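You operate a simulated robot arm through the tools that you are given. There is no shell and no other tool. Be economical: measure what you need, move in short steps, check, and stop when the job is done.

Carry out the task below with a simulated robot arm. There is one attempt and no reset: what you move stays moved.

JOB
Gauge all three sleeves and put the tight one in the red tray.
Fine: try the plug gauge in each and stand it back; the other two stay.

It is judged by the outcome, as a careful person would: the job done as asked, and still so three seconds after it is handed in. It fails if anything else is knocked over, pushed out of place, dropped, spilled or broken.

ROBOT AND FRAMES
A 7-joint arm with a two-finger parallel gripper, fixed in place. Base frame: the origin is at the foot of the arm, x ahead of it, y to its left, z up; the work surface is at about z = 0.82. Readings come in m, rad, newtons and seconds.
With the tool pointing down near the work surface it reaches from about 0.24 to 0.68 m from the base axis. Its first joint turns from -1.152 to 1.152 rad. Payload 2.4 kg.
The TCP is the grasp point between the finger pads, 0.03 m short of the fingertips. In the tool frame z runs along the fingers and y along their closing line. Largest opening 0.094 m; finger width 0.028, thickness 0.01; the body of the gripper, 0.05 by 0.096 m, starts 0.055 m behind the TCP.
Orientation is that of the tool frame in the base frame, as a unit quaternion [x, y, z, w]. With the fingers straight down and closing along the base's y, the tool's x points along the base's -x, its y along +y and its z along -z.

CONTROLS
- The arm moves only by the tool jog_arm. Its argument "increments" is a list of rows, each a list of 6 numbers: the shift along the tool's x, y, z in units of 40 mm (1.0 is 40 mm), then the turn, a rotation vector about the tool's x, y, z in units of 4 degrees (1.0 is 4 degrees). In form: [[x, y, z, wx, wy, wz], ...]. A call has 1 to 10 rows; each row shifts and turns the commanded pose from where the row before left it, along the tool's axes as they then stand. "gripper" is the closure, from 0 (fully open) to 1 (shut), set as the call begins (left out, the last holds). A call with a number of a shift or a turn outside -1 to 1 is refused whole. Rows are played at 5 a second. More than 0.05 m and 0.15 rad between two rows, or a gripper value outside its range, and nothing of the call is played. Where a pose cannot be reached the arm comes as near as it can. A force on the tool above 60 N (or 10 N above the force at the start of the call, whichever is more), or a blocked arm, ends the call early, and 0.2 s more pass. Each finger travels about 0.153 m/s and halts on what it meets, pressing with about 43 N; the grip force reading is that of the motor and also rises with nothing between the fingers. The clock runs only during rows and for 0.2 s after the last one: add rows that do not move to give the fingers time. It gives the time, the measured TCP pose, the force on the tool (base axes), the opening and the grip force at its end, in the units of the frame above (readings bear some noise), with the torque about the TCP (base axes, N m) and any sound that the robot's microphone picked up, and new pictures: "pictures" is both (left out), scene, wrist or none.
- Cameras (640 x 400 px; columns grow to the right, rows downward): "scene" is fixed at [0.0563, 0.4889, 1.4511]; the picture's right is [-0.56, -0.83, 0.00], its down [-0.42, 0.28, -0.86] and it looks along [0.71, -0.48, -0.51] (base axes); focal length 319 px, centre (320, 200). "wrist" rides on the gripper at [0.076, 0.014, -0.103] in the tool frame; the picture's right is [-0.18, 0.98, 0.00], its down [-0.75, -0.14, -0.64] and it looks along [-0.63, -0.12, 0.77] (tool axes); focal length 243 px, centre (320, 200). There is no depth. A picture from a camera that has moved, and an enlarged one, comes with that camera's place and axes in the base frame and with its lens.
- close_up(camera, box): a new picture of the part [left, top, right, bottom] of that camera's present view, enlarged. No time passes.
- close_job(): hands the job in; it is judged then, once.

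Work in short steps. Places have to be worked out from the pictures, the camera data and where the tool is seen: move nearer, look again, correct. Check each grasp and each placing, and mend what went wrong. You have 120 turns and 200 pictures in all, those below and enlarged ones among them. Open the gripper and draw the arm clear of the work before you hand the job in, unless the task says otherwise; then end with one line.

The tools are called after "Request:" by a JSON object that holds its "method" and its "body". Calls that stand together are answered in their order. jog_arm: Moves the arm, as the interface text tells. Its arguments: {"type":"object","properties":{"increments":{"type":"array","items":{"type":"array","items":{"type":"number"}}},"gripper":{"type":"number"},"pictures":{"type":"string","enum":["both","scene","wrist","none"]}},"required":["increments"]} The other tools are called the same way: close_up (camera, box) takes an enlarged picture of a part of a camera's view; close_job () hands the job in.

At the start:

```text
time: 0.0
tool_pos: [0.3797, 0.0231, 1.1851]
orientation: [0.0, 1.0, 0.0, 0.001]
wrist_force: [0.5, 0.6, 0.8]
moment: [-0.01, 0.02, -0.02]
width: 0.0941
gripper_force: 0.0
```

scene: 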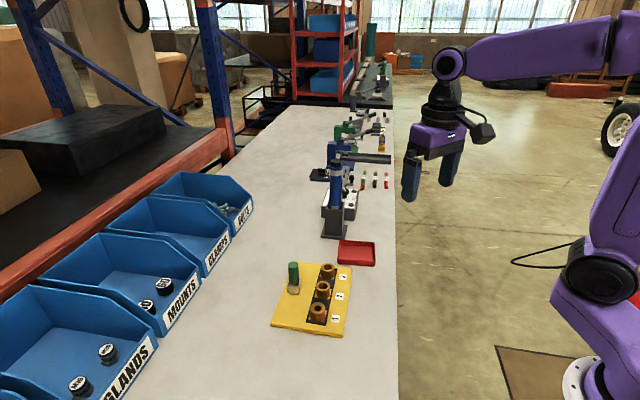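
wrist: 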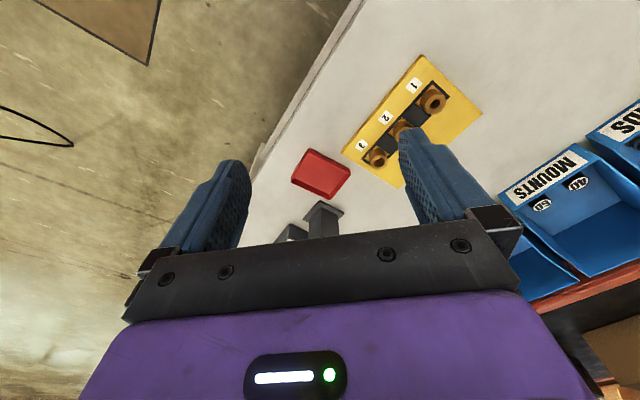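

The yellow plate with three sleeves and a green plug gauge sits near the red tray. I'll enlarge both views to measure.

Request:
{"method": "close_up", "body": {"camera": "scene", "box": [260, 230, 390, 340]}}

Request:
{"method": "close_up", "body": {"camera": "wrist", "box": [280, 40, 500, 240]}}

```text
3.64 times, centred on (325, 285) of scene
camera zoom: at [0.0563, 0.4889, 1.4511], right [-0.56, -0.83, 0.0], down [-0.42, 0.28, -0.86], along [0.71, -0.48, -0.51], focal length 1160 px, centre (302, -109)
```

zoom: 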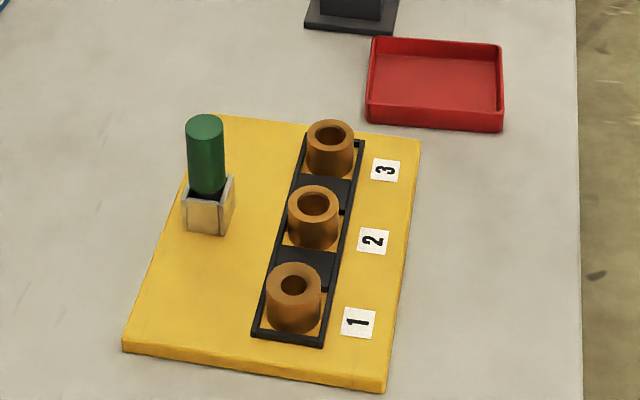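

```text
2.00 times, centred on (390, 140) of wrist
camera zoom: at [0.3042, 0.0382, 1.2876], right [0.18, 0.98, 0.0], down [0.75, -0.14, 0.64], along [0.63, -0.12, -0.77], focal length 485 px, centre (180, 320)
```

zoom: 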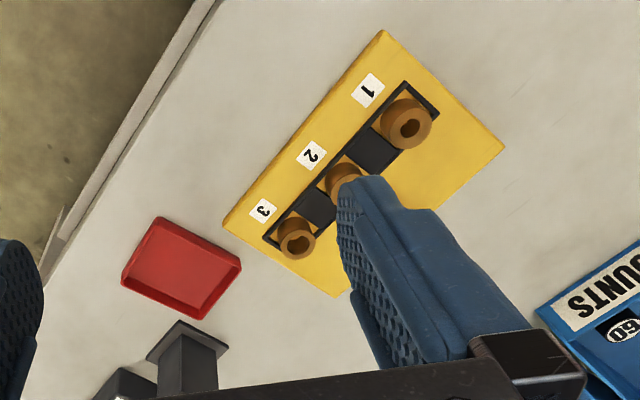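

Estimates: sleeves at about (0.47, 0.215), (0.517, 0.167) and (0.568, 0.118), and the gauge at about (0.575, 0.215) with its top at 0.92. I'll move above the gauge while staying high, then turn the tool to line up with the row.

Request:
{"method": "jog_arm", "body": {"increments": [[-0.55, 0.55, 0.3, 0, 0, 0], [-0.55, 0.55, 0.3, 0, 0, 0], [-0.55, 0.55, 0.3, 0, 0, 0], [-0.55, 0.55, 0.3, 0, 0, 0], [-0.55, 0.55, 0.3, 0, 0, 0], [-0.55, 0.55, 0.3, 0, 0, 0], [-0.55, 0.55, 0.3, 0, 0, 0], [-0.55, 0.55, 0.3, 0, 0, 0]], "pictures": "none"}}

Request:
{"method": "jog_arm", "body": {"increments": [[0, 0, 0, 0, 0, 1], [0, 0, 0, 0, 0, 1], [0, 0, 0, 0, 0, 1], [0, 0, 0, 0, 0, 1], [0, 0, 0, 0, 0, 1], [0, 0, 0, 0, 0, 1], [0, 0, 0, 0, 0, 1], [0, 0, 0, 0, 0, 1], [0, 0, 0, 0, 0, 1], [0, 0, 0, 0, 0, 1]]}}

```text
time: 1.8
tool_pos: [0.5571, 0.1987, 1.089]
orientation: [-0.001, 1.0, 0.0, 0.0]
wrist_force: [0.0, -0.3, -0.6]
moment: [0.02, 0.01, 0.0]
width: 0.094
gripper_force: 0.1
```

```text
time: 4.0
tool_pos: [0.5555, 0.1992, 1.0897]
orientation: [0.342, 0.94, 0.0, 0.001]
wrist_force: [0.3, 0.0, 0.7]
moment: [0.01, 0.0, 0.04]
width: 0.0939
gripper_force: 0.0
camera wrist: at [0.5076, 0.2598, 1.1916], right [0.77, 0.63, 0.0], down [0.49, -0.59, 0.64], along [0.41, -0.5, -0.77], focal length 243 px, centre (320, 200)
```

scene: 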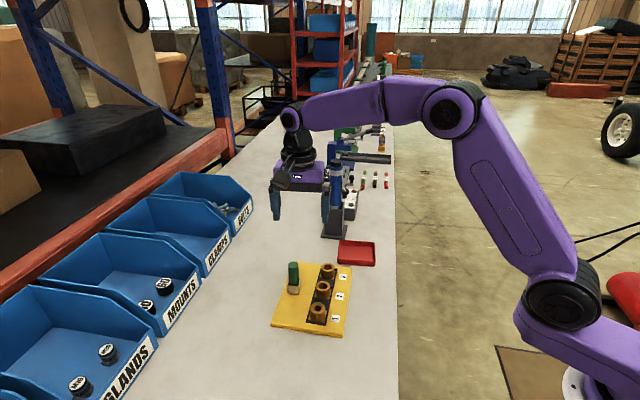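
wrist: 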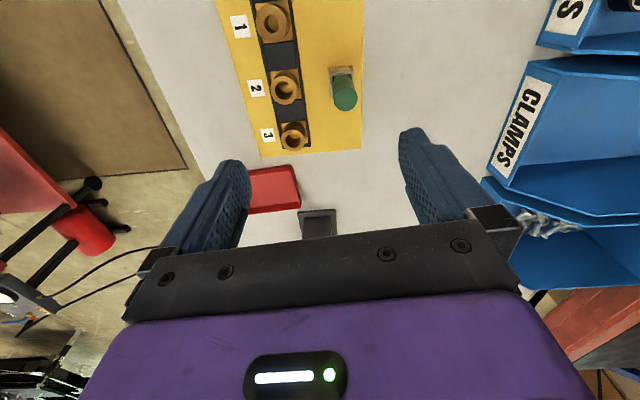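

The two views agree on the gauge at (0.581, 0.213). I'll finish the turn to 45°, centre over it and come down to z≈1.0 for a closer look.

Request:
{"method": "jog_arm", "body": {"increments": [[0, 0, 0, 0, 0, 0.65], [0, 0, 0, 0, 0, 0.6], [-0.1, 0.35, 0.5, 0, 0, 0], [-0.1, 0.35, 0.5, 0, 0, 0], [0, 0, 0.6, 0, 0, 0], [0, 0, 0.6, 0, 0, 0], [0, 0, 0, 0, 0, 0]]}}

```text
time: 5.6
tool_pos: [0.5826, 0.2128, 1.0]
orientation: [0.383, 0.924, 0.0, 0.0]
wrist_force: [-0.1, 0.2, -0.5]
moment: [0.03, -0.03, 0.02]
width: 0.0937
gripper_force: 0.1
camera wrist: at [0.5402, 0.2778, 1.1024], right [0.83, 0.56, 0.0], down [0.43, -0.63, 0.64], along [0.36, -0.53, -0.77], focal length 243 px, centre (320, 200)
```

scene: 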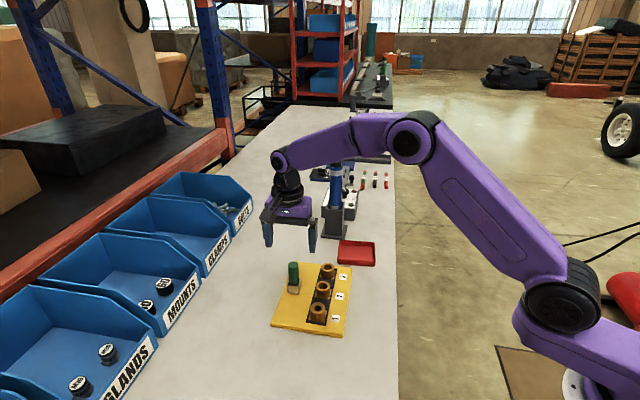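
wrist: 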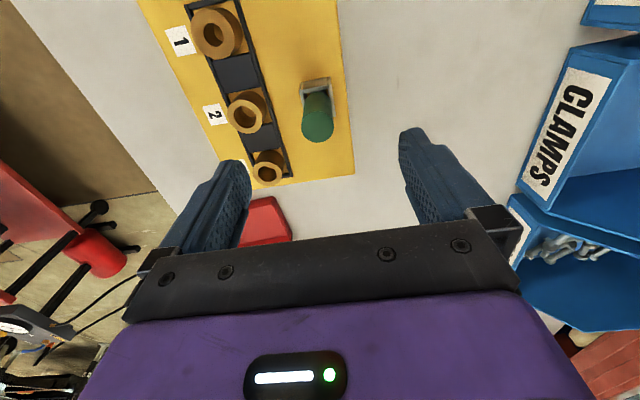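

Request:
{"method": "close_up", "body": {"camera": "wrist", "box": [160, 0, 400, 200]}}

Request:
{"method": "close_up", "body": {"camera": "scene", "box": [270, 255, 360, 335]}}

```text
2.00 times, centred on (280, 100) of wrist
camera zoom: at [0.5402, 0.2778, 1.1024], right [0.83, 0.56, 0.0], down [0.43, -0.63, 0.64], along [0.36, -0.53, -0.77], focal length 485 px, centre (400, 400)
```

zoom: 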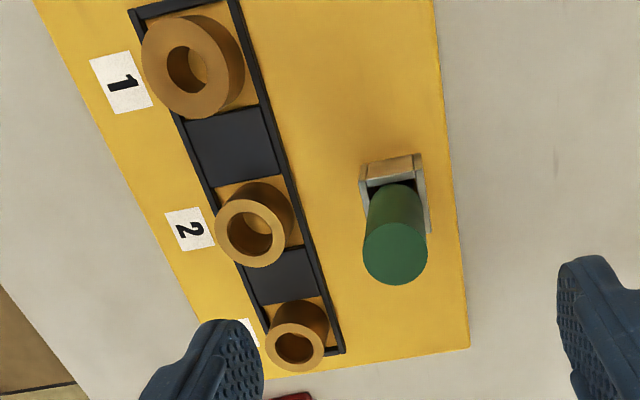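

```text
5.00 times, centred on (315, 295) of scene
camera zoom: at [0.0563, 0.4889, 1.4511], right [-0.56, -0.83, 0.0], down [-0.42, 0.28, -0.86], along [0.71, -0.48, -0.51], focal length 1594 px, centre (345, -275)
```

zoom: 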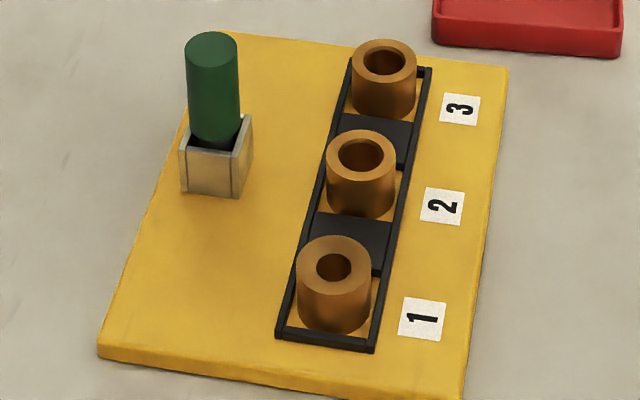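

Triangulating both views gives sleeve tops at about z 0.858, at (0.480, 0.208), (0.528, 0.159) and (0.579, 0.109). The gauge axis is at (0.584, 0.210) with its top at about 0.912. I'll partly close the fingers and lower around the handle to TCP z≈0.897.

Request:
{"method": "jog_arm", "body": {"increments": [[-0.075, -0.02, 0, 0, 0, 0], [0, 0, 0.6, 0, 0, 0], [0, 0, 0.6, 0, 0, 0], [0, 0, 0.6, 0, 0, 0], [0, 0, 0, 0, 0, 0]], "gripper": 0.4}}

```text
time: 6.8
tool_pos: [0.5839, 0.2095, 0.9286]
orientation: [0.382, 0.924, 0.0, 0.0]
wrist_force: [1.0, 1.2, -0.4]
moment: [-0.01, 0.01, 0.0]
width: 0.0565
gripper_force: 0.1
camera wrist: at [0.5403, 0.2744, 1.0303], right [0.83, 0.56, 0.0], down [0.43, -0.63, 0.64], along [0.36, -0.53, -0.77], focal length 243 px, centre (320, 200)
```

scene: 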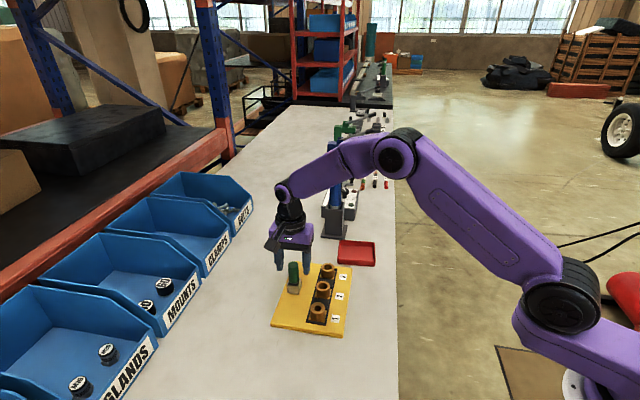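
wrist: 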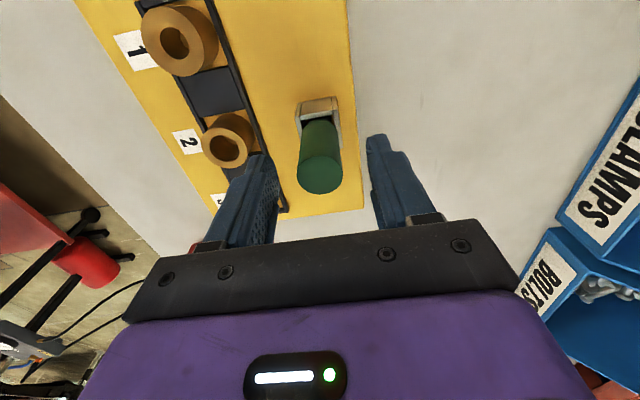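

The gauge is centred between the fingers. I'll lower the last 32 mm, then close.

Request:
{"method": "jog_arm", "body": {"increments": [[0, 0, 0.4, 0, 0, 0], [0, 0, 0.4, 0, 0, 0], [0, 0, 0, 0, 0, 0]], "pictures": "none"}}

Request:
{"method": "jog_arm", "body": {"increments": [[0, 0, 0, 0, 0, 0], [0, 0, 0, 0, 0, 0], [0, 0, 0, 0, 0, 0], [0, 0, 0, 0, 0, 0]], "gripper": 0.9}}

```text
time: 7.6
tool_pos: [0.5827, 0.2107, 0.8969]
orientation: [0.382, 0.924, 0.0, 0.0]
wrist_force: [0.1, -0.2, -0.5]
moment: [-0.01, 0.01, 0.02]
width: 0.0565
gripper_force: 0.0
```

```text
time: 8.6
tool_pos: [0.5821, 0.2104, 0.8962]
orientation: [0.383, 0.924, 0.001, 0.0]
wrist_force: [0.6, 0.2, 0.5]
moment: [0.01, -0.02, -0.01]
width: 0.0252
gripper_force: 42.4
camera wrist: at [0.5399, 0.2751, 0.9991], right [0.83, 0.56, 0.0], down [0.43, -0.63, 0.64], along [0.36, -0.53, -0.77], focal length 243 px, centre (320, 200)
```

scene: 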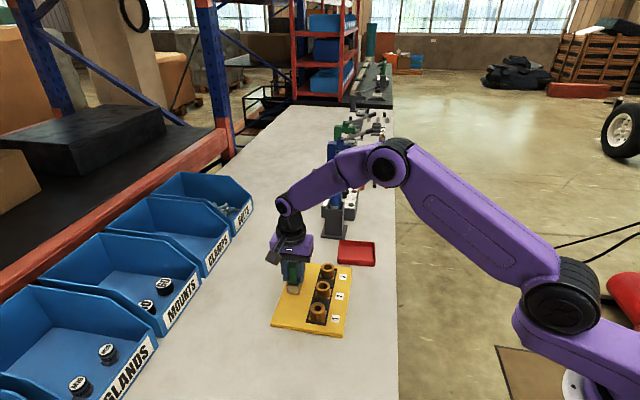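
wrist: 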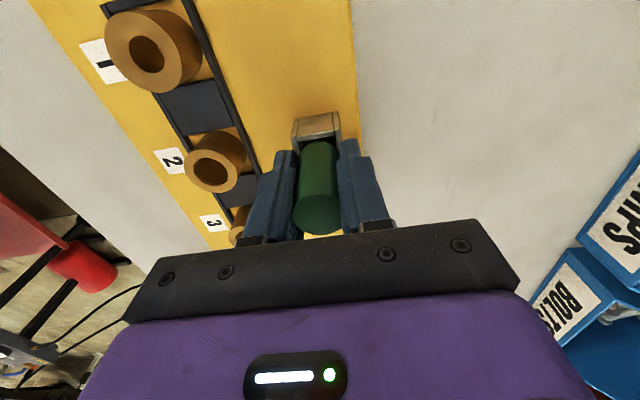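

Held at 25 mm. The home pose for putting it back is TCP (0.5825, 0.2105, 0.8965). I'll lift 90 mm straight up and inspect the plug.

Request:
{"method": "jog_arm", "body": {"increments": [[0, 0, -0.25, 0, 0, 0], [0, 0, -0.5, 0, 0, 0], [0, 0, -0.5, 0, 0, 0], [0, 0, -0.5, 0, 0, 0], [0, 0, -0.5, 0, 0, 0], [0, 0, 0, 0, 0, 0]]}}

Request:
{"method": "close_up", "body": {"camera": "scene", "box": [255, 220, 365, 330]}}

Request:
{"method": "close_up", "body": {"camera": "wrist", "box": [140, 0, 440, 250]}}

```text
time: 10.0
tool_pos: [0.5826, 0.2113, 0.9866]
orientation: [0.383, 0.924, 0.0, 0.0]
wrist_force: [0.4, 0.0, -0.3]
moment: [0.01, 0.01, -0.02]
width: 0.0251
gripper_force: 43.4
camera wrist: at [0.5404, 0.2756, 1.0896], right [0.83, 0.56, 0.0], down [0.43, -0.63, 0.64], along [0.36, -0.53, -0.77], focal length 243 px, centre (320, 200)
```

scene: 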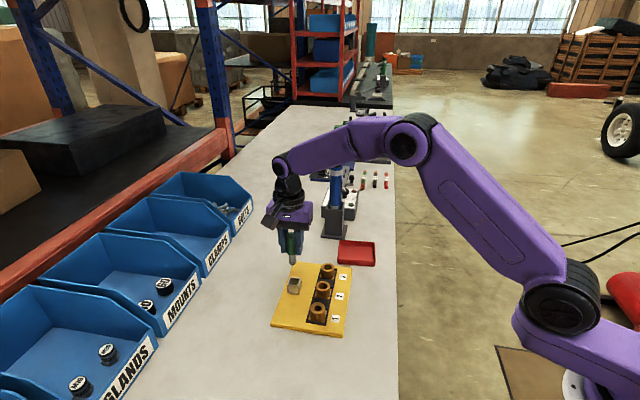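
wrist: 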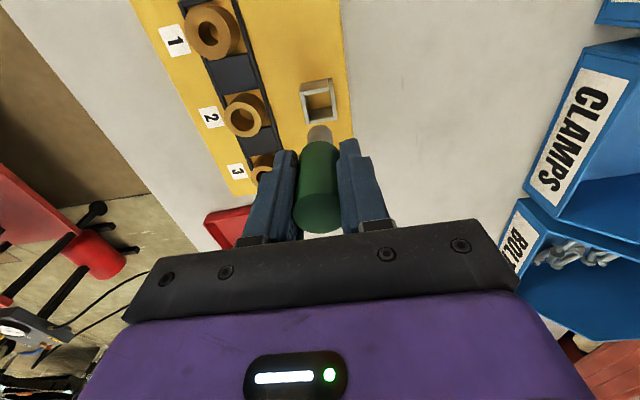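

```text
3.64 times, centred on (310, 275) of scene
camera zoom: at [0.0563, 0.4889, 1.4511], right [-0.56, -0.83, 0.0], down [-0.42, 0.28, -0.86], along [0.71, -0.48, -0.51], focal length 1160 px, centre (356, -73)
```

zoom: 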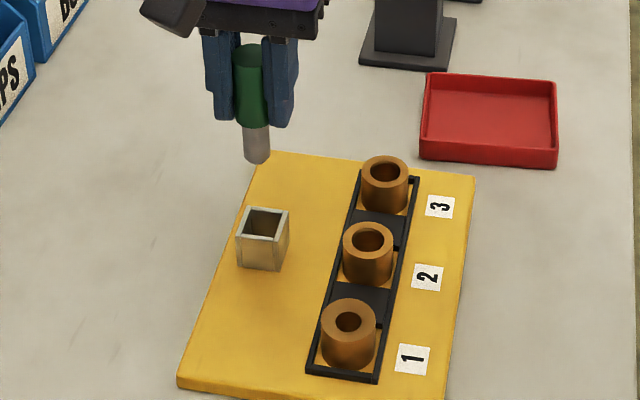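

```text
1.60 times, centred on (290, 125) of wrist
camera zoom: at [0.5404, 0.2756, 1.0896], right [0.83, 0.56, 0.0], down [0.43, -0.63, 0.64], along [0.36, -0.53, -0.77], focal length 388 px, centre (368, 320)
```

zoom: 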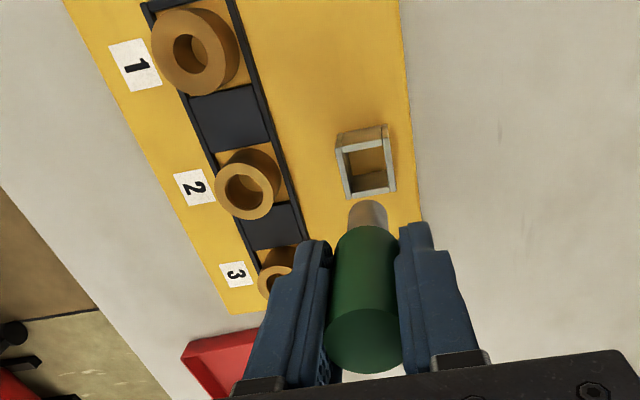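

The plug is about 18 mm across and its tip is about 72 mm below the TCP. I'll move over sleeve 2 at about (0.529, 0.159) and stop with the tip roughly 15 mm above it to check alignment.

Request:
{"method": "jog_arm", "body": {"increments": [[0, -0.6, 0, 0, 0, 0], [0, -0.6, 0, 0, 0, 0], [0, -0.67, 0, 0, 0, 0], [0, 0, 0.5, 0, 0, 0], [0, 0, 0.5, 0, 0, 0], [0, 0, 0, 0, 0, 0]], "pictures": "none"}}

Request:
{"method": "close_up", "body": {"camera": "scene", "box": [280, 240, 370, 320]}}

Request:
{"method": "close_up", "body": {"camera": "wrist", "box": [230, 50, 410, 250]}}

```text
time: 11.4
tool_pos: [0.5307, 0.158, 0.9479]
orientation: [0.383, 0.924, 0.0, 0.0]
wrist_force: [0.3, -0.3, -0.8]
moment: [0.02, -0.01, -0.03]
width: 0.0251
gripper_force: 42.9
```

```text
5.00 times, centred on (325, 280) of scene
camera zoom: at [0.0563, 0.4889, 1.4511], right [-0.56, -0.83, 0.0], down [-0.42, 0.28, -0.86], along [0.71, -0.48, -0.51], focal length 1594 px, centre (295, -200)
```

zoom: 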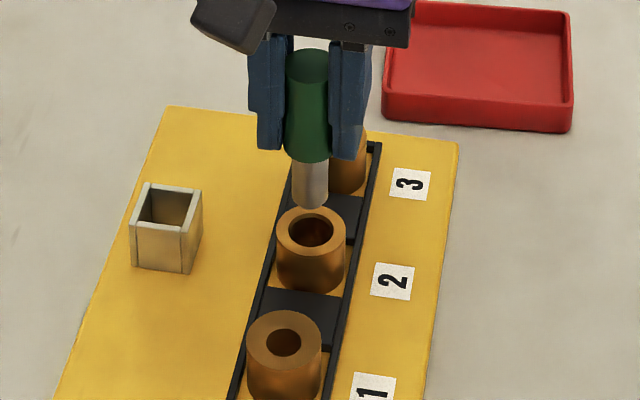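

```text
2.00 times, centred on (320, 150) of wrist
camera zoom: at [0.4875, 0.2223, 1.0495], right [0.83, 0.56, 0.0], down [0.43, -0.63, 0.64], along [0.36, -0.53, -0.77], focal length 485 px, centre (320, 300)
```

zoom: 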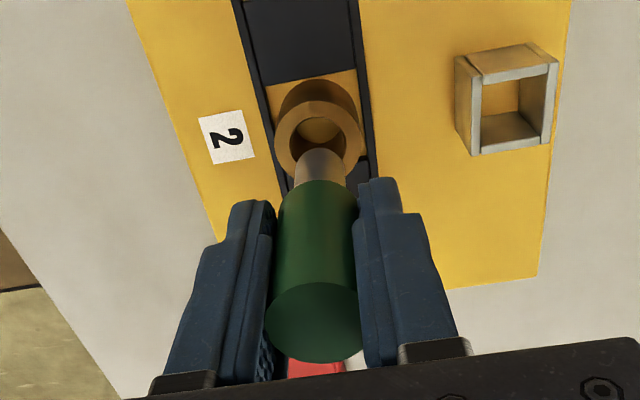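

The plug is centred over sleeve 2 to within about 1.5 mm, which is inside the ~±2.4 mm clearance. I'll nudge +1.2 mm in tool x and lower slowly into the bore, watching the force.

Request:
{"method": "jog_arm", "body": {"increments": [[0.03, 0, 0.15, 0, 0, 0], [0, 0, 0.15, 0, 0, 0], [0, 0, 0.05, 0, 0, 0], [0, 0, 0.05, 0, 0, 0], [0, 0, 0.05, 0, 0, 0], [0, 0, 0.05, 0, 0, 0], [0, 0, 0.05, 0, 0, 0], [0, 0, 0.05, 0, 0, 0], [0, 0, 0, 0, 0, 0]], "pictures": "none"}}

Request:
{"method": "close_up", "body": {"camera": "scene", "box": [280, 240, 370, 320]}}

Request:
{"method": "close_up", "body": {"camera": "wrist", "box": [230, 50, 410, 250]}}

```text
time: 13.4
tool_pos: [0.5293, 0.1586, 0.923]
orientation: [0.382, 0.924, 0.0, 0.0]
wrist_force: [0.1, 0.3, -0.5]
moment: [-0.03, 0.0, -0.01]
width: 0.0244
gripper_force: 42.6
```

```text
5.00 times, centred on (325, 280) of scene
camera zoom: at [0.0563, 0.4889, 1.4511], right [-0.56, -0.83, 0.0], down [-0.42, 0.28, -0.86], along [0.71, -0.48, -0.51], focal length 1594 px, centre (295, -200)
```

zoom: 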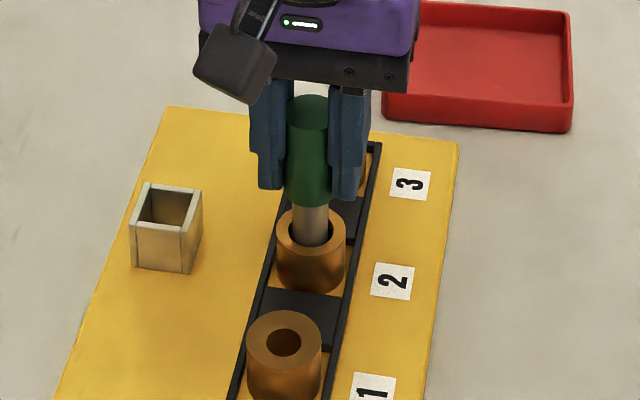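

```text
2.00 times, centred on (320, 150) of wrist
camera zoom: at [0.4861, 0.223, 1.0252], right [0.83, 0.56, 0.0], down [0.43, -0.63, 0.64], along [0.36, -0.53, -0.77], focal length 485 px, centre (320, 300)
```

zoom: 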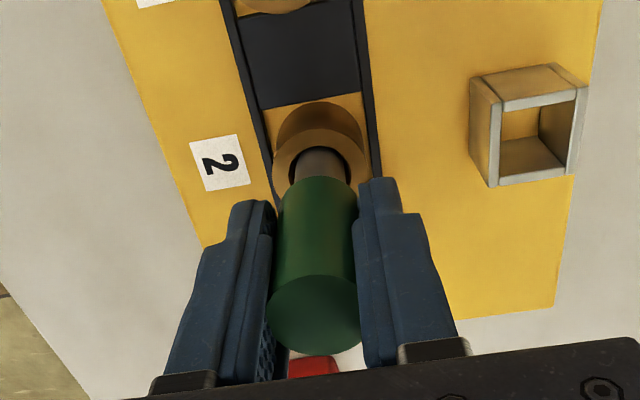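

The plug has entered sleeve 2 with no resistance. I'll continue 14 mm deeper.

Request:
{"method": "jog_arm", "body": {"increments": [[0, 0, 0.07, 0, 0, 0], [0, 0, 0.07, 0, 0, 0], [0, 0, 0.07, 0, 0, 0], [0, 0, 0.07, 0, 0, 0], [0, 0, 0.07, 0, 0, 0], [0, 0, 0, 0, 0, 0]], "pictures": "none"}}

Request:
{"method": "close_up", "body": {"camera": "scene", "box": [280, 240, 370, 320]}}

```text
time: 14.8
tool_pos: [0.5286, 0.1584, 0.9095]
orientation: [0.383, 0.924, 0.0, 0.0]
wrist_force: [0.8, 0.2, -1.4]
moment: [0.01, 0.0, -0.01]
width: 0.0249
gripper_force: 42.7
```

```text
5.00 times, centred on (325, 280) of scene
camera zoom: at [0.0563, 0.4889, 1.4511], right [-0.56, -0.83, 0.0], down [-0.42, 0.28, -0.86], along [0.71, -0.48, -0.51], focal length 1594 px, centre (295, -200)
```

zoom: 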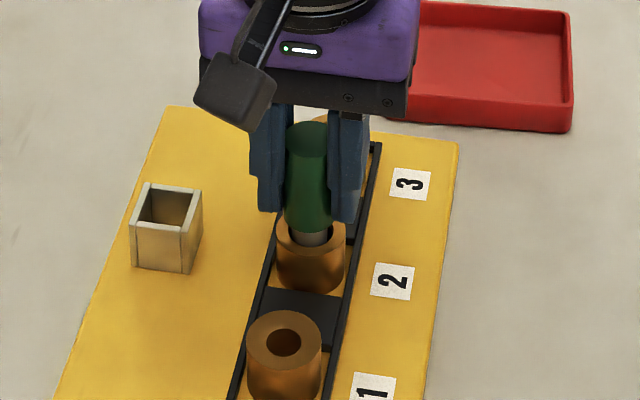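

Still free at about 20 mm. I'll go 6 mm further for a full check, then withdraw straight up.

Request:
{"method": "jog_arm", "body": {"increments": [[0, 0, 0.05, 0, 0, 0], [0, 0, 0.05, 0, 0, 0], [0, 0, 0.05, 0, 0, 0], [0, 0, 0, 0, 0, 0]], "pictures": "none"}}

Request:
{"method": "jog_arm", "body": {"increments": [[0, 0, -0.2, 0, 0, 0], [0, 0, -0.2, 0, 0, 0], [0, 0, -0.3, 0, 0, 0], [0, 0, -0.3, 0, 0, 0], [0, 0, -0.4, 0, 0, 0], [0, 0, 0, 0, 0, 0]]}}

```text
time: 15.8
tool_pos: [0.5294, 0.1589, 0.9052]
orientation: [0.383, 0.924, 0.001, 0.001]
wrist_force: [-3.0, -2.5, 16.5]
moment: [-0.33, 0.35, -0.02]
width: 0.0247
gripper_force: 42.8
```

```text
time: 17.2
tool_pos: [0.5284, 0.1607, 0.9605]
orientation: [0.383, 0.924, 0.0, 0.0]
wrist_force: [0.8, 0.4, -1.0]
moment: [0.0, 0.0, -0.02]
width: 0.0249
gripper_force: 42.8
camera wrist: at [0.4859, 0.2241, 1.0618], right [0.83, 0.56, 0.0], down [0.43, -0.63, 0.64], along [0.36, -0.53, -0.77], focal length 243 px, centre (320, 200)
```

scene: 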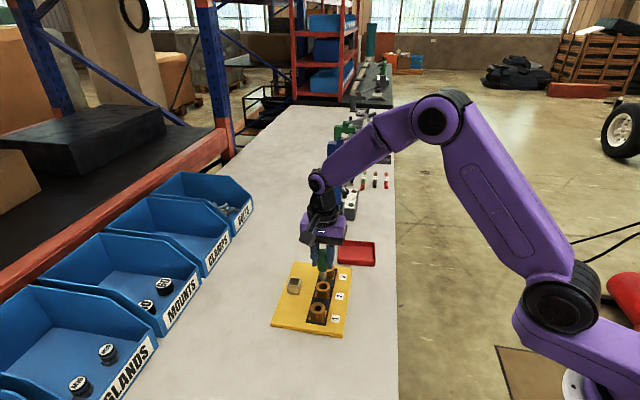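
wrist: 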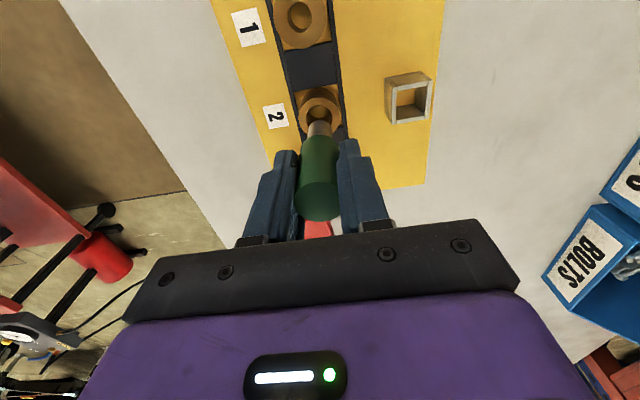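

Sleeve 2 accepts the gauge fully; it only bottomed out at the end. Next is sleeve 3, 70 mm along the row (tool −x). I'll check alignment just above it.

Request:
{"method": "jog_arm", "body": {"increments": [[-0.6, 0, 0, 0, 0, 0], [-0.6, 0, 0, 0, 0, 0], [-0.55, 0, 0, 0, 0, 0], [0, 0, 0.35, 0, 0, 0], [0, 0, 0, 0, 0, 0]], "pictures": "none"}}

Request:
{"method": "close_up", "body": {"camera": "scene", "box": [290, 230, 380, 310]}}

Request:
{"method": "close_up", "body": {"camera": "wrist", "box": [230, 50, 410, 250]}}

```text
time: 18.4
tool_pos: [0.5784, 0.1094, 0.9455]
orientation: [0.383, 0.924, 0.0, 0.0]
wrist_force: [-0.5, -0.1, -0.3]
moment: [0.01, 0.02, -0.02]
width: 0.0247
gripper_force: 43.3
```

```text
5.00 times, centred on (335, 270) of scene
camera zoom: at [0.0563, 0.4889, 1.4511], right [-0.56, -0.83, 0.0], down [-0.42, 0.28, -0.86], along [0.71, -0.48, -0.51], focal length 1594 px, centre (245, -150)
```

zoom: 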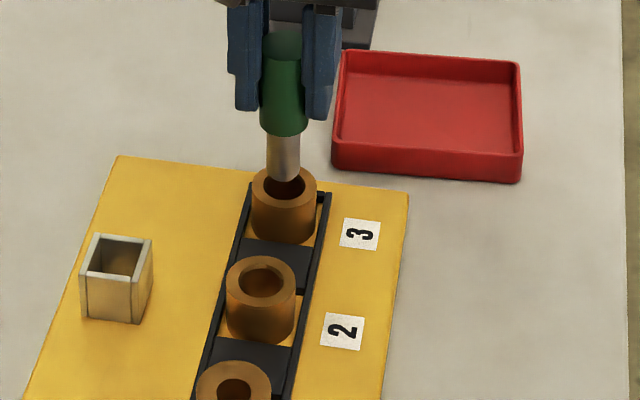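

```text
2.00 times, centred on (320, 150) of wrist
camera zoom: at [0.5357, 0.1739, 1.0482], right [0.83, 0.56, 0.0], down [0.43, -0.63, 0.64], along [0.36, -0.53, -0.77], focal length 485 px, centre (320, 300)
```

zoom: 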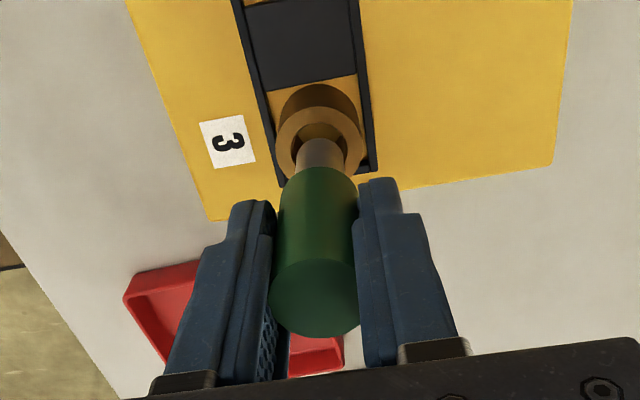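

The gauge is creeping down in the grip: its tip is now about 80 mm below the TCP. That's harmless if I keep moving. The plug lines up with sleeve 3 apart from about 2 mm in tool x, so I'll correct that and lower slowly.

Request:
{"method": "jog_arm", "body": {"increments": [[0.045, 0, 0, 0, 0, 0], [0, 0, 0.07, 0, 0, 0], [0, 0, 0.07, 0, 0, 0], [0, 0, 0.07, 0, 0, 0], [0, 0, 0.07, 0, 0, 0], [0, 0, 0, 0, 0, 0]], "pictures": "none"}}

Request:
{"method": "close_up", "body": {"camera": "scene", "box": [290, 230, 380, 310]}}

Request:
{"method": "close_up", "body": {"camera": "wrist", "box": [230, 50, 410, 250]}}

```text
time: 19.8
tool_pos: [0.5776, 0.1106, 0.9329]
orientation: [0.383, 0.924, 0.0, 0.0]
wrist_force: [0.0, -0.3, -0.2]
moment: [0.04, -0.02, 0.01]
width: 0.0245
gripper_force: 42.9
```

```text
5.00 times, centred on (335, 270) of scene
camera zoom: at [0.0563, 0.4889, 1.4511], right [-0.56, -0.83, 0.0], down [-0.42, 0.28, -0.86], along [0.71, -0.48, -0.51], focal length 1594 px, centre (245, -150)
```

zoom: 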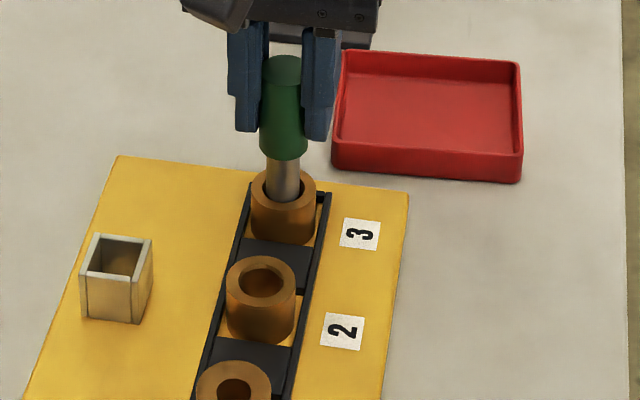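

```text
2.00 times, centred on (320, 150) of wrist
camera zoom: at [0.5339, 0.1752, 1.0361], right [0.83, 0.56, 0.0], down [0.43, -0.63, 0.64], along [0.36, -0.53, -0.77], focal length 485 px, centre (320, 300)
```

zoom: 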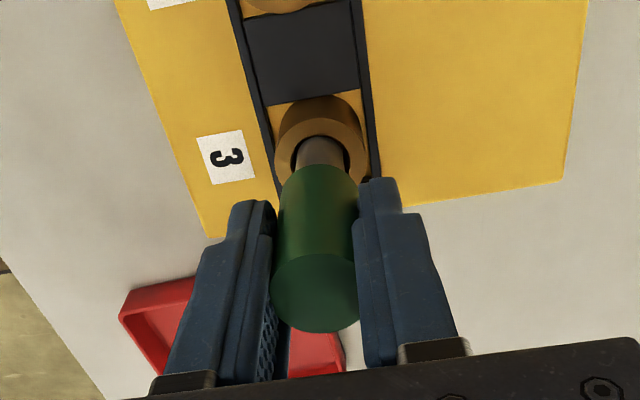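

It has entered sleeve 3 with no force. I'll go on to the bottom.

Request:
{"method": "jog_arm", "body": {"increments": [[0, 0, 0.08, 0, 0, 0], [0, 0, 0.08, 0, 0, 0], [0, 0, 0.08, 0, 0, 0], [0, 0, 0.08, 0, 0, 0], [0, 0, 0.06, 0, 0, 0], [0, 0, 0.05, 0, 0, 0], [0, 0, 0, 0, 0, 0]], "pictures": "none"}}

Request:
{"method": "close_up", "body": {"camera": "scene", "box": [290, 230, 380, 310]}}

```text
time: 21.4
tool_pos: [0.5768, 0.1108, 0.9176]
orientation: [0.382, 0.924, 0.0, 0.0]
wrist_force: [0.4, 0.1, -1.3]
moment: [0.01, 0.0, 0.0]
width: 0.0246
gripper_force: 43.0
```

```text
5.00 times, centred on (335, 270) of scene
camera zoom: at [0.0563, 0.4889, 1.4511], right [-0.56, -0.83, 0.0], down [-0.42, 0.28, -0.86], along [0.71, -0.48, -0.51], focal length 1594 px, centre (245, -150)
```

zoom: 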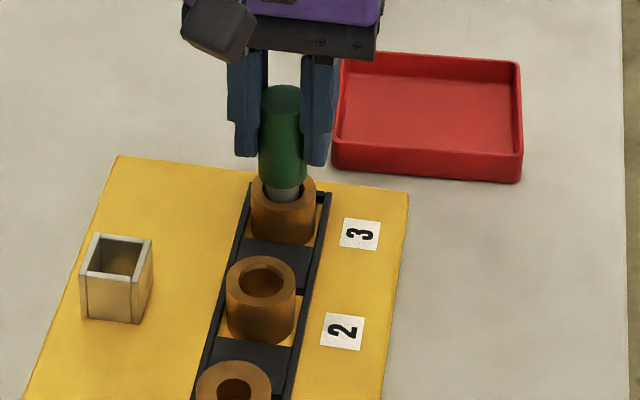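

About 22 mm deep and still free. I'll go 8 mm more to the bottom, then withdraw.

Request:
{"method": "jog_arm", "body": {"increments": [[0, 0, 0.06, 0, 0, 0], [0, 0, 0.05, 0, 0, 0], [0, 0, 0.05, 0, 0, 0], [0, 0, 0.04, 0, 0, 0]], "pictures": "none"}}

Request:
{"method": "close_up", "body": {"camera": "scene", "box": [290, 230, 380, 310]}}

```text
time: 22.4
tool_pos: [0.5768, 0.1097, 0.9113]
orientation: [0.382, 0.924, 0.001, 0.002]
wrist_force: [-6.9, -4.3, 33.9]
moment: [-0.37, 0.63, -0.02]
width: 0.0249
gripper_force: 42.7
```

```text
5.00 times, centred on (335, 270) of scene
camera zoom: at [0.0555, 0.4887, 1.4512], right [-0.56, -0.83, 0.0], down [-0.42, 0.28, -0.86], along [0.71, -0.48, -0.51], focal length 1594 px, centre (245, -150)
```

zoom: 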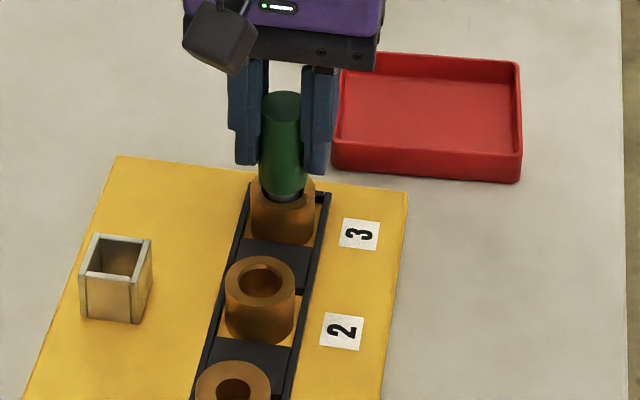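

Sleeve 3 accepts it fully; it bottomed at 34 N. I'll withdraw and traverse to above sleeve 1.

Request:
{"method": "jog_arm", "body": {"increments": [[0, 0, -0.3, 0, 0, 0], [0, 0, -0.4, 0, 0, 0], [0, 0, -0.5, 0, 0, 0], [0, 0, -0.5, 0, 0, 0], [0.8, 0, 0, 0, 0, 0], [0.8, 0, 0, 0, 0, 0], [0.8, 0, 0, 0, 0, 0], [0.8, 0, 0, 0, 0, 0], [0.23, 0, 0.4, 0, 0, 0], [0, 0, 0.35, 0, 0, 0]], "pictures": "none"}}

Request:
{"method": "close_up", "body": {"camera": "scene", "box": [270, 240, 370, 330]}}

Request:
{"method": "close_up", "body": {"camera": "wrist", "box": [230, 50, 410, 250]}}

```text
time: 24.6
tool_pos: [0.4796, 0.2073, 0.9457]
orientation: [0.382, 0.924, 0.0, 0.0]
wrist_force: [-0.7, 0.7, -0.6]
moment: [-0.03, 0.0, 0.01]
width: 0.0248
gripper_force: 42.8
```

```text
4.44 times, centred on (320, 285) of scene
camera zoom: at [0.0563, 0.4889, 1.4511], right [-0.56, -0.83, 0.0], down [-0.42, 0.28, -0.86], along [0.71, -0.48, -0.51], focal length 1417 px, centre (320, -178)
```

zoom: 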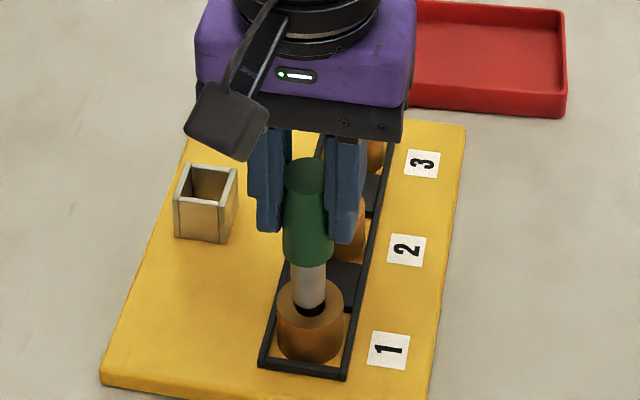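

```text
2.00 times, centred on (320, 150) of wrist
camera zoom: at [0.4373, 0.2724, 1.0487], right [0.83, 0.56, 0.0], down [0.43, -0.63, 0.64], along [0.36, -0.53, -0.77], focal length 485 px, centre (320, 300)
```

zoom: 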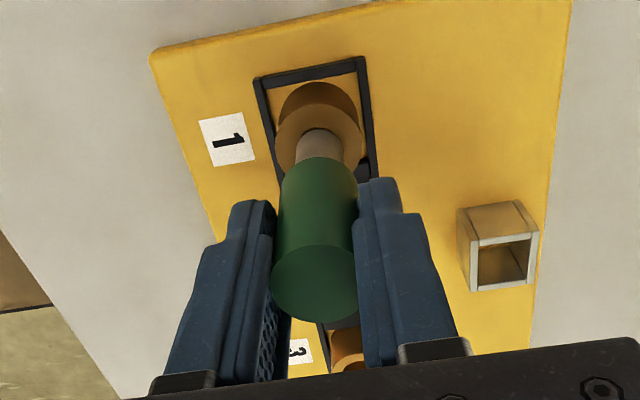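

The tip is just above sleeve 1 and centred. I'll nudge +1.2 mm in tool x as before and lower in small steps, watching the force.

Request:
{"method": "jog_arm", "body": {"increments": [[0.03, 0, 0, 0, 0, 0], [0, 0, 0.04, 0, 0, 0], [0, 0, 0.04, 0, 0, 0], [0, 0, 0.04, 0, 0, 0]], "pictures": "none"}}

Request:
{"method": "close_up", "body": {"camera": "scene", "box": [280, 260, 360, 330]}}

Request:
{"method": "close_up", "body": {"camera": "wrist", "box": [230, 50, 410, 250]}}

```text
time: 25.6
tool_pos: [0.479, 0.2097, 0.9432]
orientation: [0.383, 0.924, 0.0, 0.0]
wrist_force: [-1.2, 0.7, 4.9]
moment: [0.27, -0.04, 0.0]
width: 0.0248
gripper_force: 43.1
```

```text
5.71 times, centred on (320, 295) of scene
camera zoom: at [0.0562, 0.4889, 1.4511], right [-0.56, -0.83, 0.0], down [-0.42, 0.28, -0.86], along [0.71, -0.48, -0.51], focal length 1822 px, centre (320, -343)
```

zoom: 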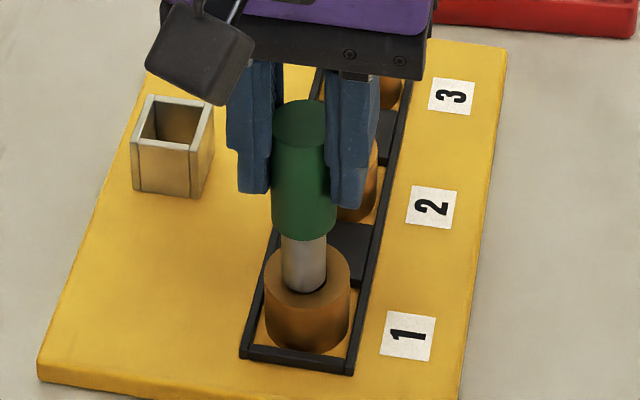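

```text
2.00 times, centred on (320, 150) of wrist
camera zoom: at [0.4366, 0.273, 1.0445], right [0.83, 0.56, 0.0], down [0.43, -0.63, 0.64], along [0.36, -0.53, -0.77], focal length 485 px, centre (320, 300)
```

zoom: 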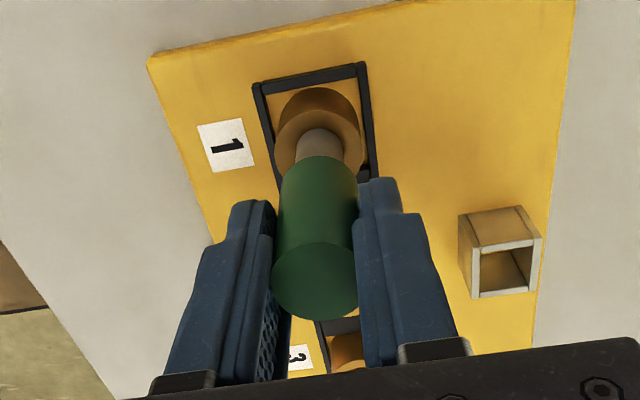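

Contact at sleeve 1's rim with about 5 N. I'll press slightly more to confirm.

Request:
{"method": "jog_arm", "body": {"increments": [[0, 0, 0.03, 0, 0, 0], [0, 0, 0.03, 0, 0, 0], [0, 0, 0, 0, 0, 0]], "pictures": "none"}}

Request:
{"method": "close_up", "body": {"camera": "scene", "box": [290, 275, 350, 325]}}

Request:
{"method": "close_up", "body": {"camera": "wrist", "box": [280, 70, 360, 150]}}

```text
time: 26.4
tool_pos: [0.4794, 0.2085, 0.9403]
orientation: [0.382, 0.924, 0.0, 0.001]
wrist_force: [-3.7, 1.2, 24.8]
moment: [0.58, 0.09, 0.08]
width: 0.0247
gripper_force: 43.1
```

```text
8.00 times, centred on (320, 300) of scene
camera zoom: at [0.0558, 0.4887, 1.4512], right [-0.56, -0.83, 0.0], down [-0.42, 0.28, -0.86], along [0.71, -0.48, -0.51], focal length 2551 px, centre (320, -600)
```

zoom: 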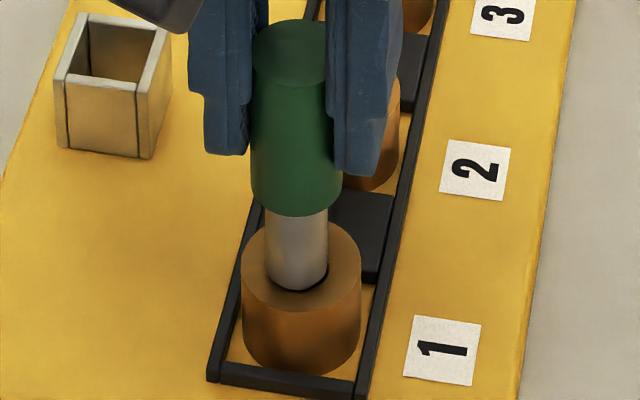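

```text
5.00 times, centred on (320, 110) of wrist
camera zoom: at [0.4366, 0.2728, 1.0428], right [0.83, 0.56, 0.0], down [0.43, -0.63, 0.64], along [0.36, -0.53, -0.77], focal length 1213 px, centre (320, 650)
```

zoom: 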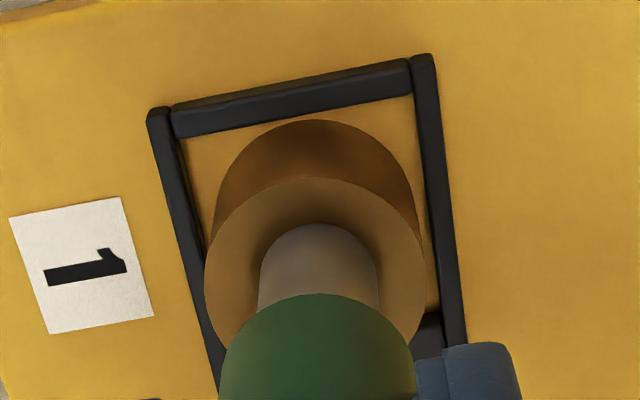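

25 N with no entry, but the plug sits about 1 mm off towards +y. To be fair to the sleeve I'll lift, centre it (ty −1.1 mm) and try again.

Request:
{"method": "jog_arm", "body": {"increments": [[0, 0, -0.14, 0, 0, 0], [0.01, -0.028, 0, 0, 0, 0], [0, 0, 0.04, 0, 0, 0], [0, 0, 0.04, 0, 0, 0], [0, 0, 0.04, 0, 0, 0], [0, 0, 0.03, 0, 0, 0]], "pictures": "none"}}

Request:
{"method": "close_up", "body": {"camera": "scene", "box": [290, 275, 350, 325]}}

Request:
{"method": "close_up", "body": {"camera": "wrist", "box": [280, 70, 360, 150]}}

```text
time: 27.8
tool_pos: [0.4787, 0.2075, 0.9411]
orientation: [0.382, 0.924, 0.001, 0.0]
wrist_force: [-6.3, -3.7, 29.1]
moment: [-0.2, 0.73, -0.02]
width: 0.025
gripper_force: 42.9
```

```text
8.00 times, centred on (320, 300) of scene
camera zoom: at [0.0557, 0.4887, 1.4512], right [-0.56, -0.83, 0.0], down [-0.42, 0.28, -0.86], along [0.71, -0.48, -0.51], focal length 2551 px, centre (320, -600)
```

zoom: 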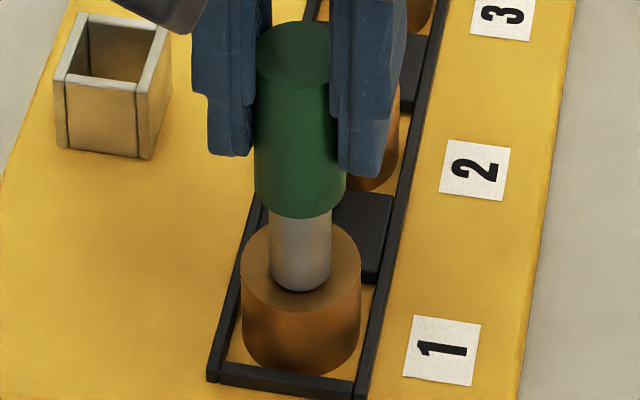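

```text
5.00 times, centred on (320, 110) of wrist
camera zoom: at [0.4356, 0.2722, 1.0431], right [0.83, 0.56, 0.0], down [0.43, -0.63, 0.64], along [0.36, -0.53, -0.77], focal length 1213 px, centre (320, 650)
```

zoom: 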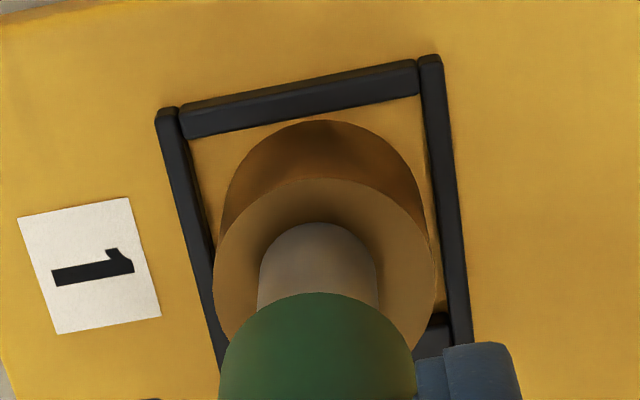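

Sleeve 1 is well centred and takes 29 N without entering, so it is the tight one. I'll lift and carry the gauge back above its holder.

Request:
{"method": "jog_arm", "body": {"increments": [[0, 0, -0.5, 0, 0, 0], [0, 0, -0.5, 0, 0, 0], [0, 0, -0.5, 0, 0, 0], [-0.6, 0.63, 0, 0, 0, 0], [-0.6, 0.63, 0, 0, 0, 0], [-0.58, 0.63, 0, 0, 0, 0], [0, 0, 0.5, 0, 0, 0], [0, 0, 0.3, 0, 0, 0], [0, 0, 0, 0, 0, 0]], "pictures": "none"}}

Request:
{"method": "close_up", "body": {"camera": "scene", "box": [260, 240, 340, 310]}}

Request:
{"method": "close_up", "body": {"camera": "wrist", "box": [230, 50, 410, 250]}}

```text
time: 29.8
tool_pos: [0.5831, 0.2101, 0.9658]
orientation: [0.382, 0.924, 0.0, 0.0]
wrist_force: [-0.2, 0.0, -0.5]
moment: [-0.03, 0.04, 0.0]
width: 0.0246
gripper_force: 42.6
```

```text
5.71 times, centred on (300, 275) of scene
camera zoom: at [0.0563, 0.4889, 1.4511], right [-0.56, -0.83, 0.0], down [-0.42, 0.28, -0.86], along [0.71, -0.48, -0.51], focal length 1822 px, centre (434, -229)
```

zoom: 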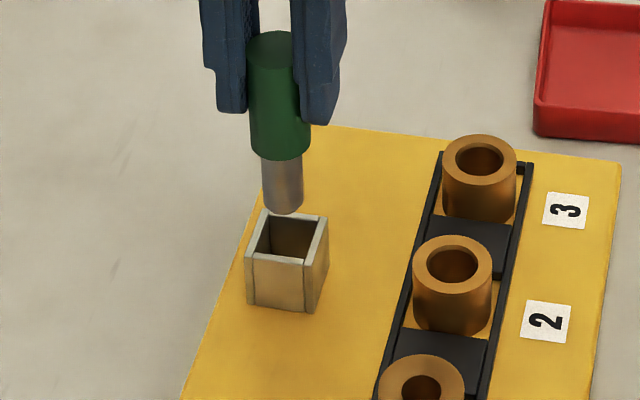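

```text
2.00 times, centred on (320, 150) of wrist
camera zoom: at [0.5403, 0.2746, 1.0686], right [0.83, 0.56, 0.0], down [0.43, -0.63, 0.64], along [0.36, -0.53, -0.77], focal length 485 px, centre (320, 300)
```

zoom: 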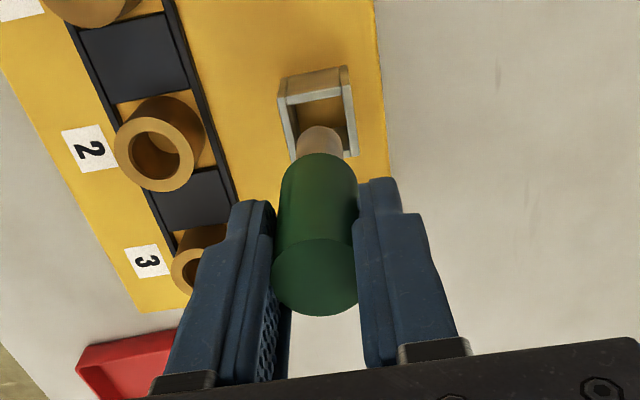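

The plug sits above the holder with roughly ±2 mm clearance, off by about 1 mm. I'll correct by (+1.2, −0.5) mm and lower with a check partway.

Request:
{"method": "jog_arm", "body": {"increments": [[0.03, -0.012, 0, 0, 0, 0], [0, 0, 0.15, 0, 0, 0], [0, 0, 0.15, 0, 0, 0], [0, 0, 0.1, 0, 0, 0], [0, 0, 0.1, 0, 0, 0], [0, 0, 0.1, 0, 0, 0], [0, 0, 0.1, 0, 0, 0], [0, 0, 0, 0, 0, 0]], "pictures": "none"}}

Request:
{"method": "close_up", "body": {"camera": "scene", "box": [260, 240, 340, 310]}}

Request:
{"method": "close_up", "body": {"camera": "wrist", "box": [230, 50, 410, 250]}}

```text
time: 31.6
tool_pos: [0.5801, 0.2109, 0.9407]
orientation: [0.382, 0.924, 0.0, 0.0]
wrist_force: [2.6, -3.4, -0.7]
moment: [-0.33, -0.14, -0.02]
width: 0.0248
gripper_force: 43.1
```

```text
5.71 times, centred on (300, 275) of scene
camera zoom: at [0.0564, 0.4889, 1.4511], right [-0.56, -0.83, 0.0], down [-0.42, 0.28, -0.86], along [0.71, -0.48, -0.51], focal length 1822 px, centre (434, -229)
```

zoom: 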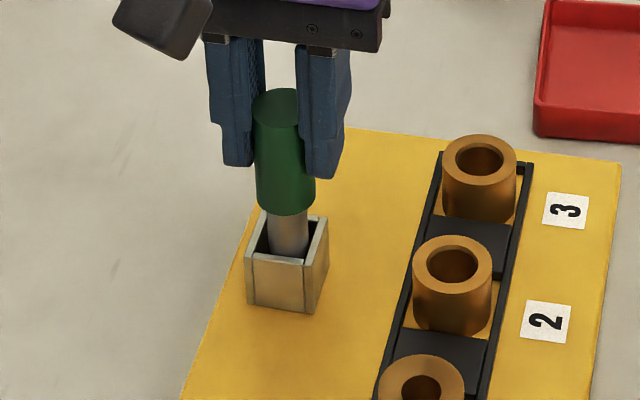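

```text
2.00 times, centred on (320, 150) of wrist
camera zoom: at [0.5376, 0.2749, 1.041], right [0.83, 0.56, 0.0], down [0.43, -0.63, 0.64], along [0.36, -0.53, -0.77], focal length 485 px, centre (320, 300)
```

zoom: 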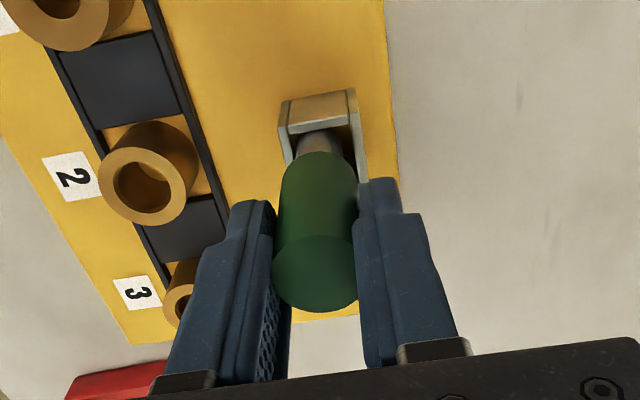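

It entered, but there's about 4 N of side force from the camera-side wall, so I'll undo the tool-x shift and keep lowering.

Request:
{"method": "jog_arm", "body": {"increments": [[-0.04, 0, 0, 0, 0, 0], [0, 0, 0.1, 0, 0, 0], [0, 0, 0.1, 0, 0, 0], [0, 0, 0.1, 0, 0, 0], [0, 0, 0.1, 0, 0, 0], [0, 0, 0.1, 0, 0, 0], [0, 0, 0, 0, 0, 0]], "pictures": "none"}}

Request:
{"method": "close_up", "body": {"camera": "scene", "box": [260, 240, 340, 310]}}

```text
time: 33.2
tool_pos: [0.582, 0.2088, 0.9198]
orientation: [0.383, 0.924, 0.0, 0.001]
wrist_force: [-0.1, 0.0, 2.7]
moment: [-0.1, 0.07, 0.01]
width: 0.0247
gripper_force: 43.2
```

```text
5.71 times, centred on (300, 275) of scene
camera zoom: at [0.0563, 0.4889, 1.4511], right [-0.56, -0.83, 0.0], down [-0.42, 0.28, -0.86], along [0.71, -0.48, -0.51], focal length 1822 px, centre (434, -229)
```

zoom: 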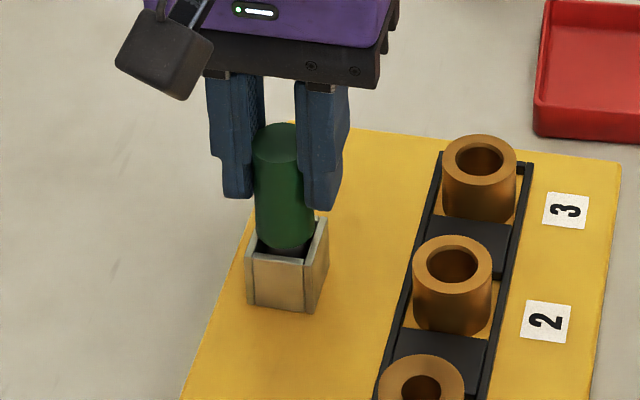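

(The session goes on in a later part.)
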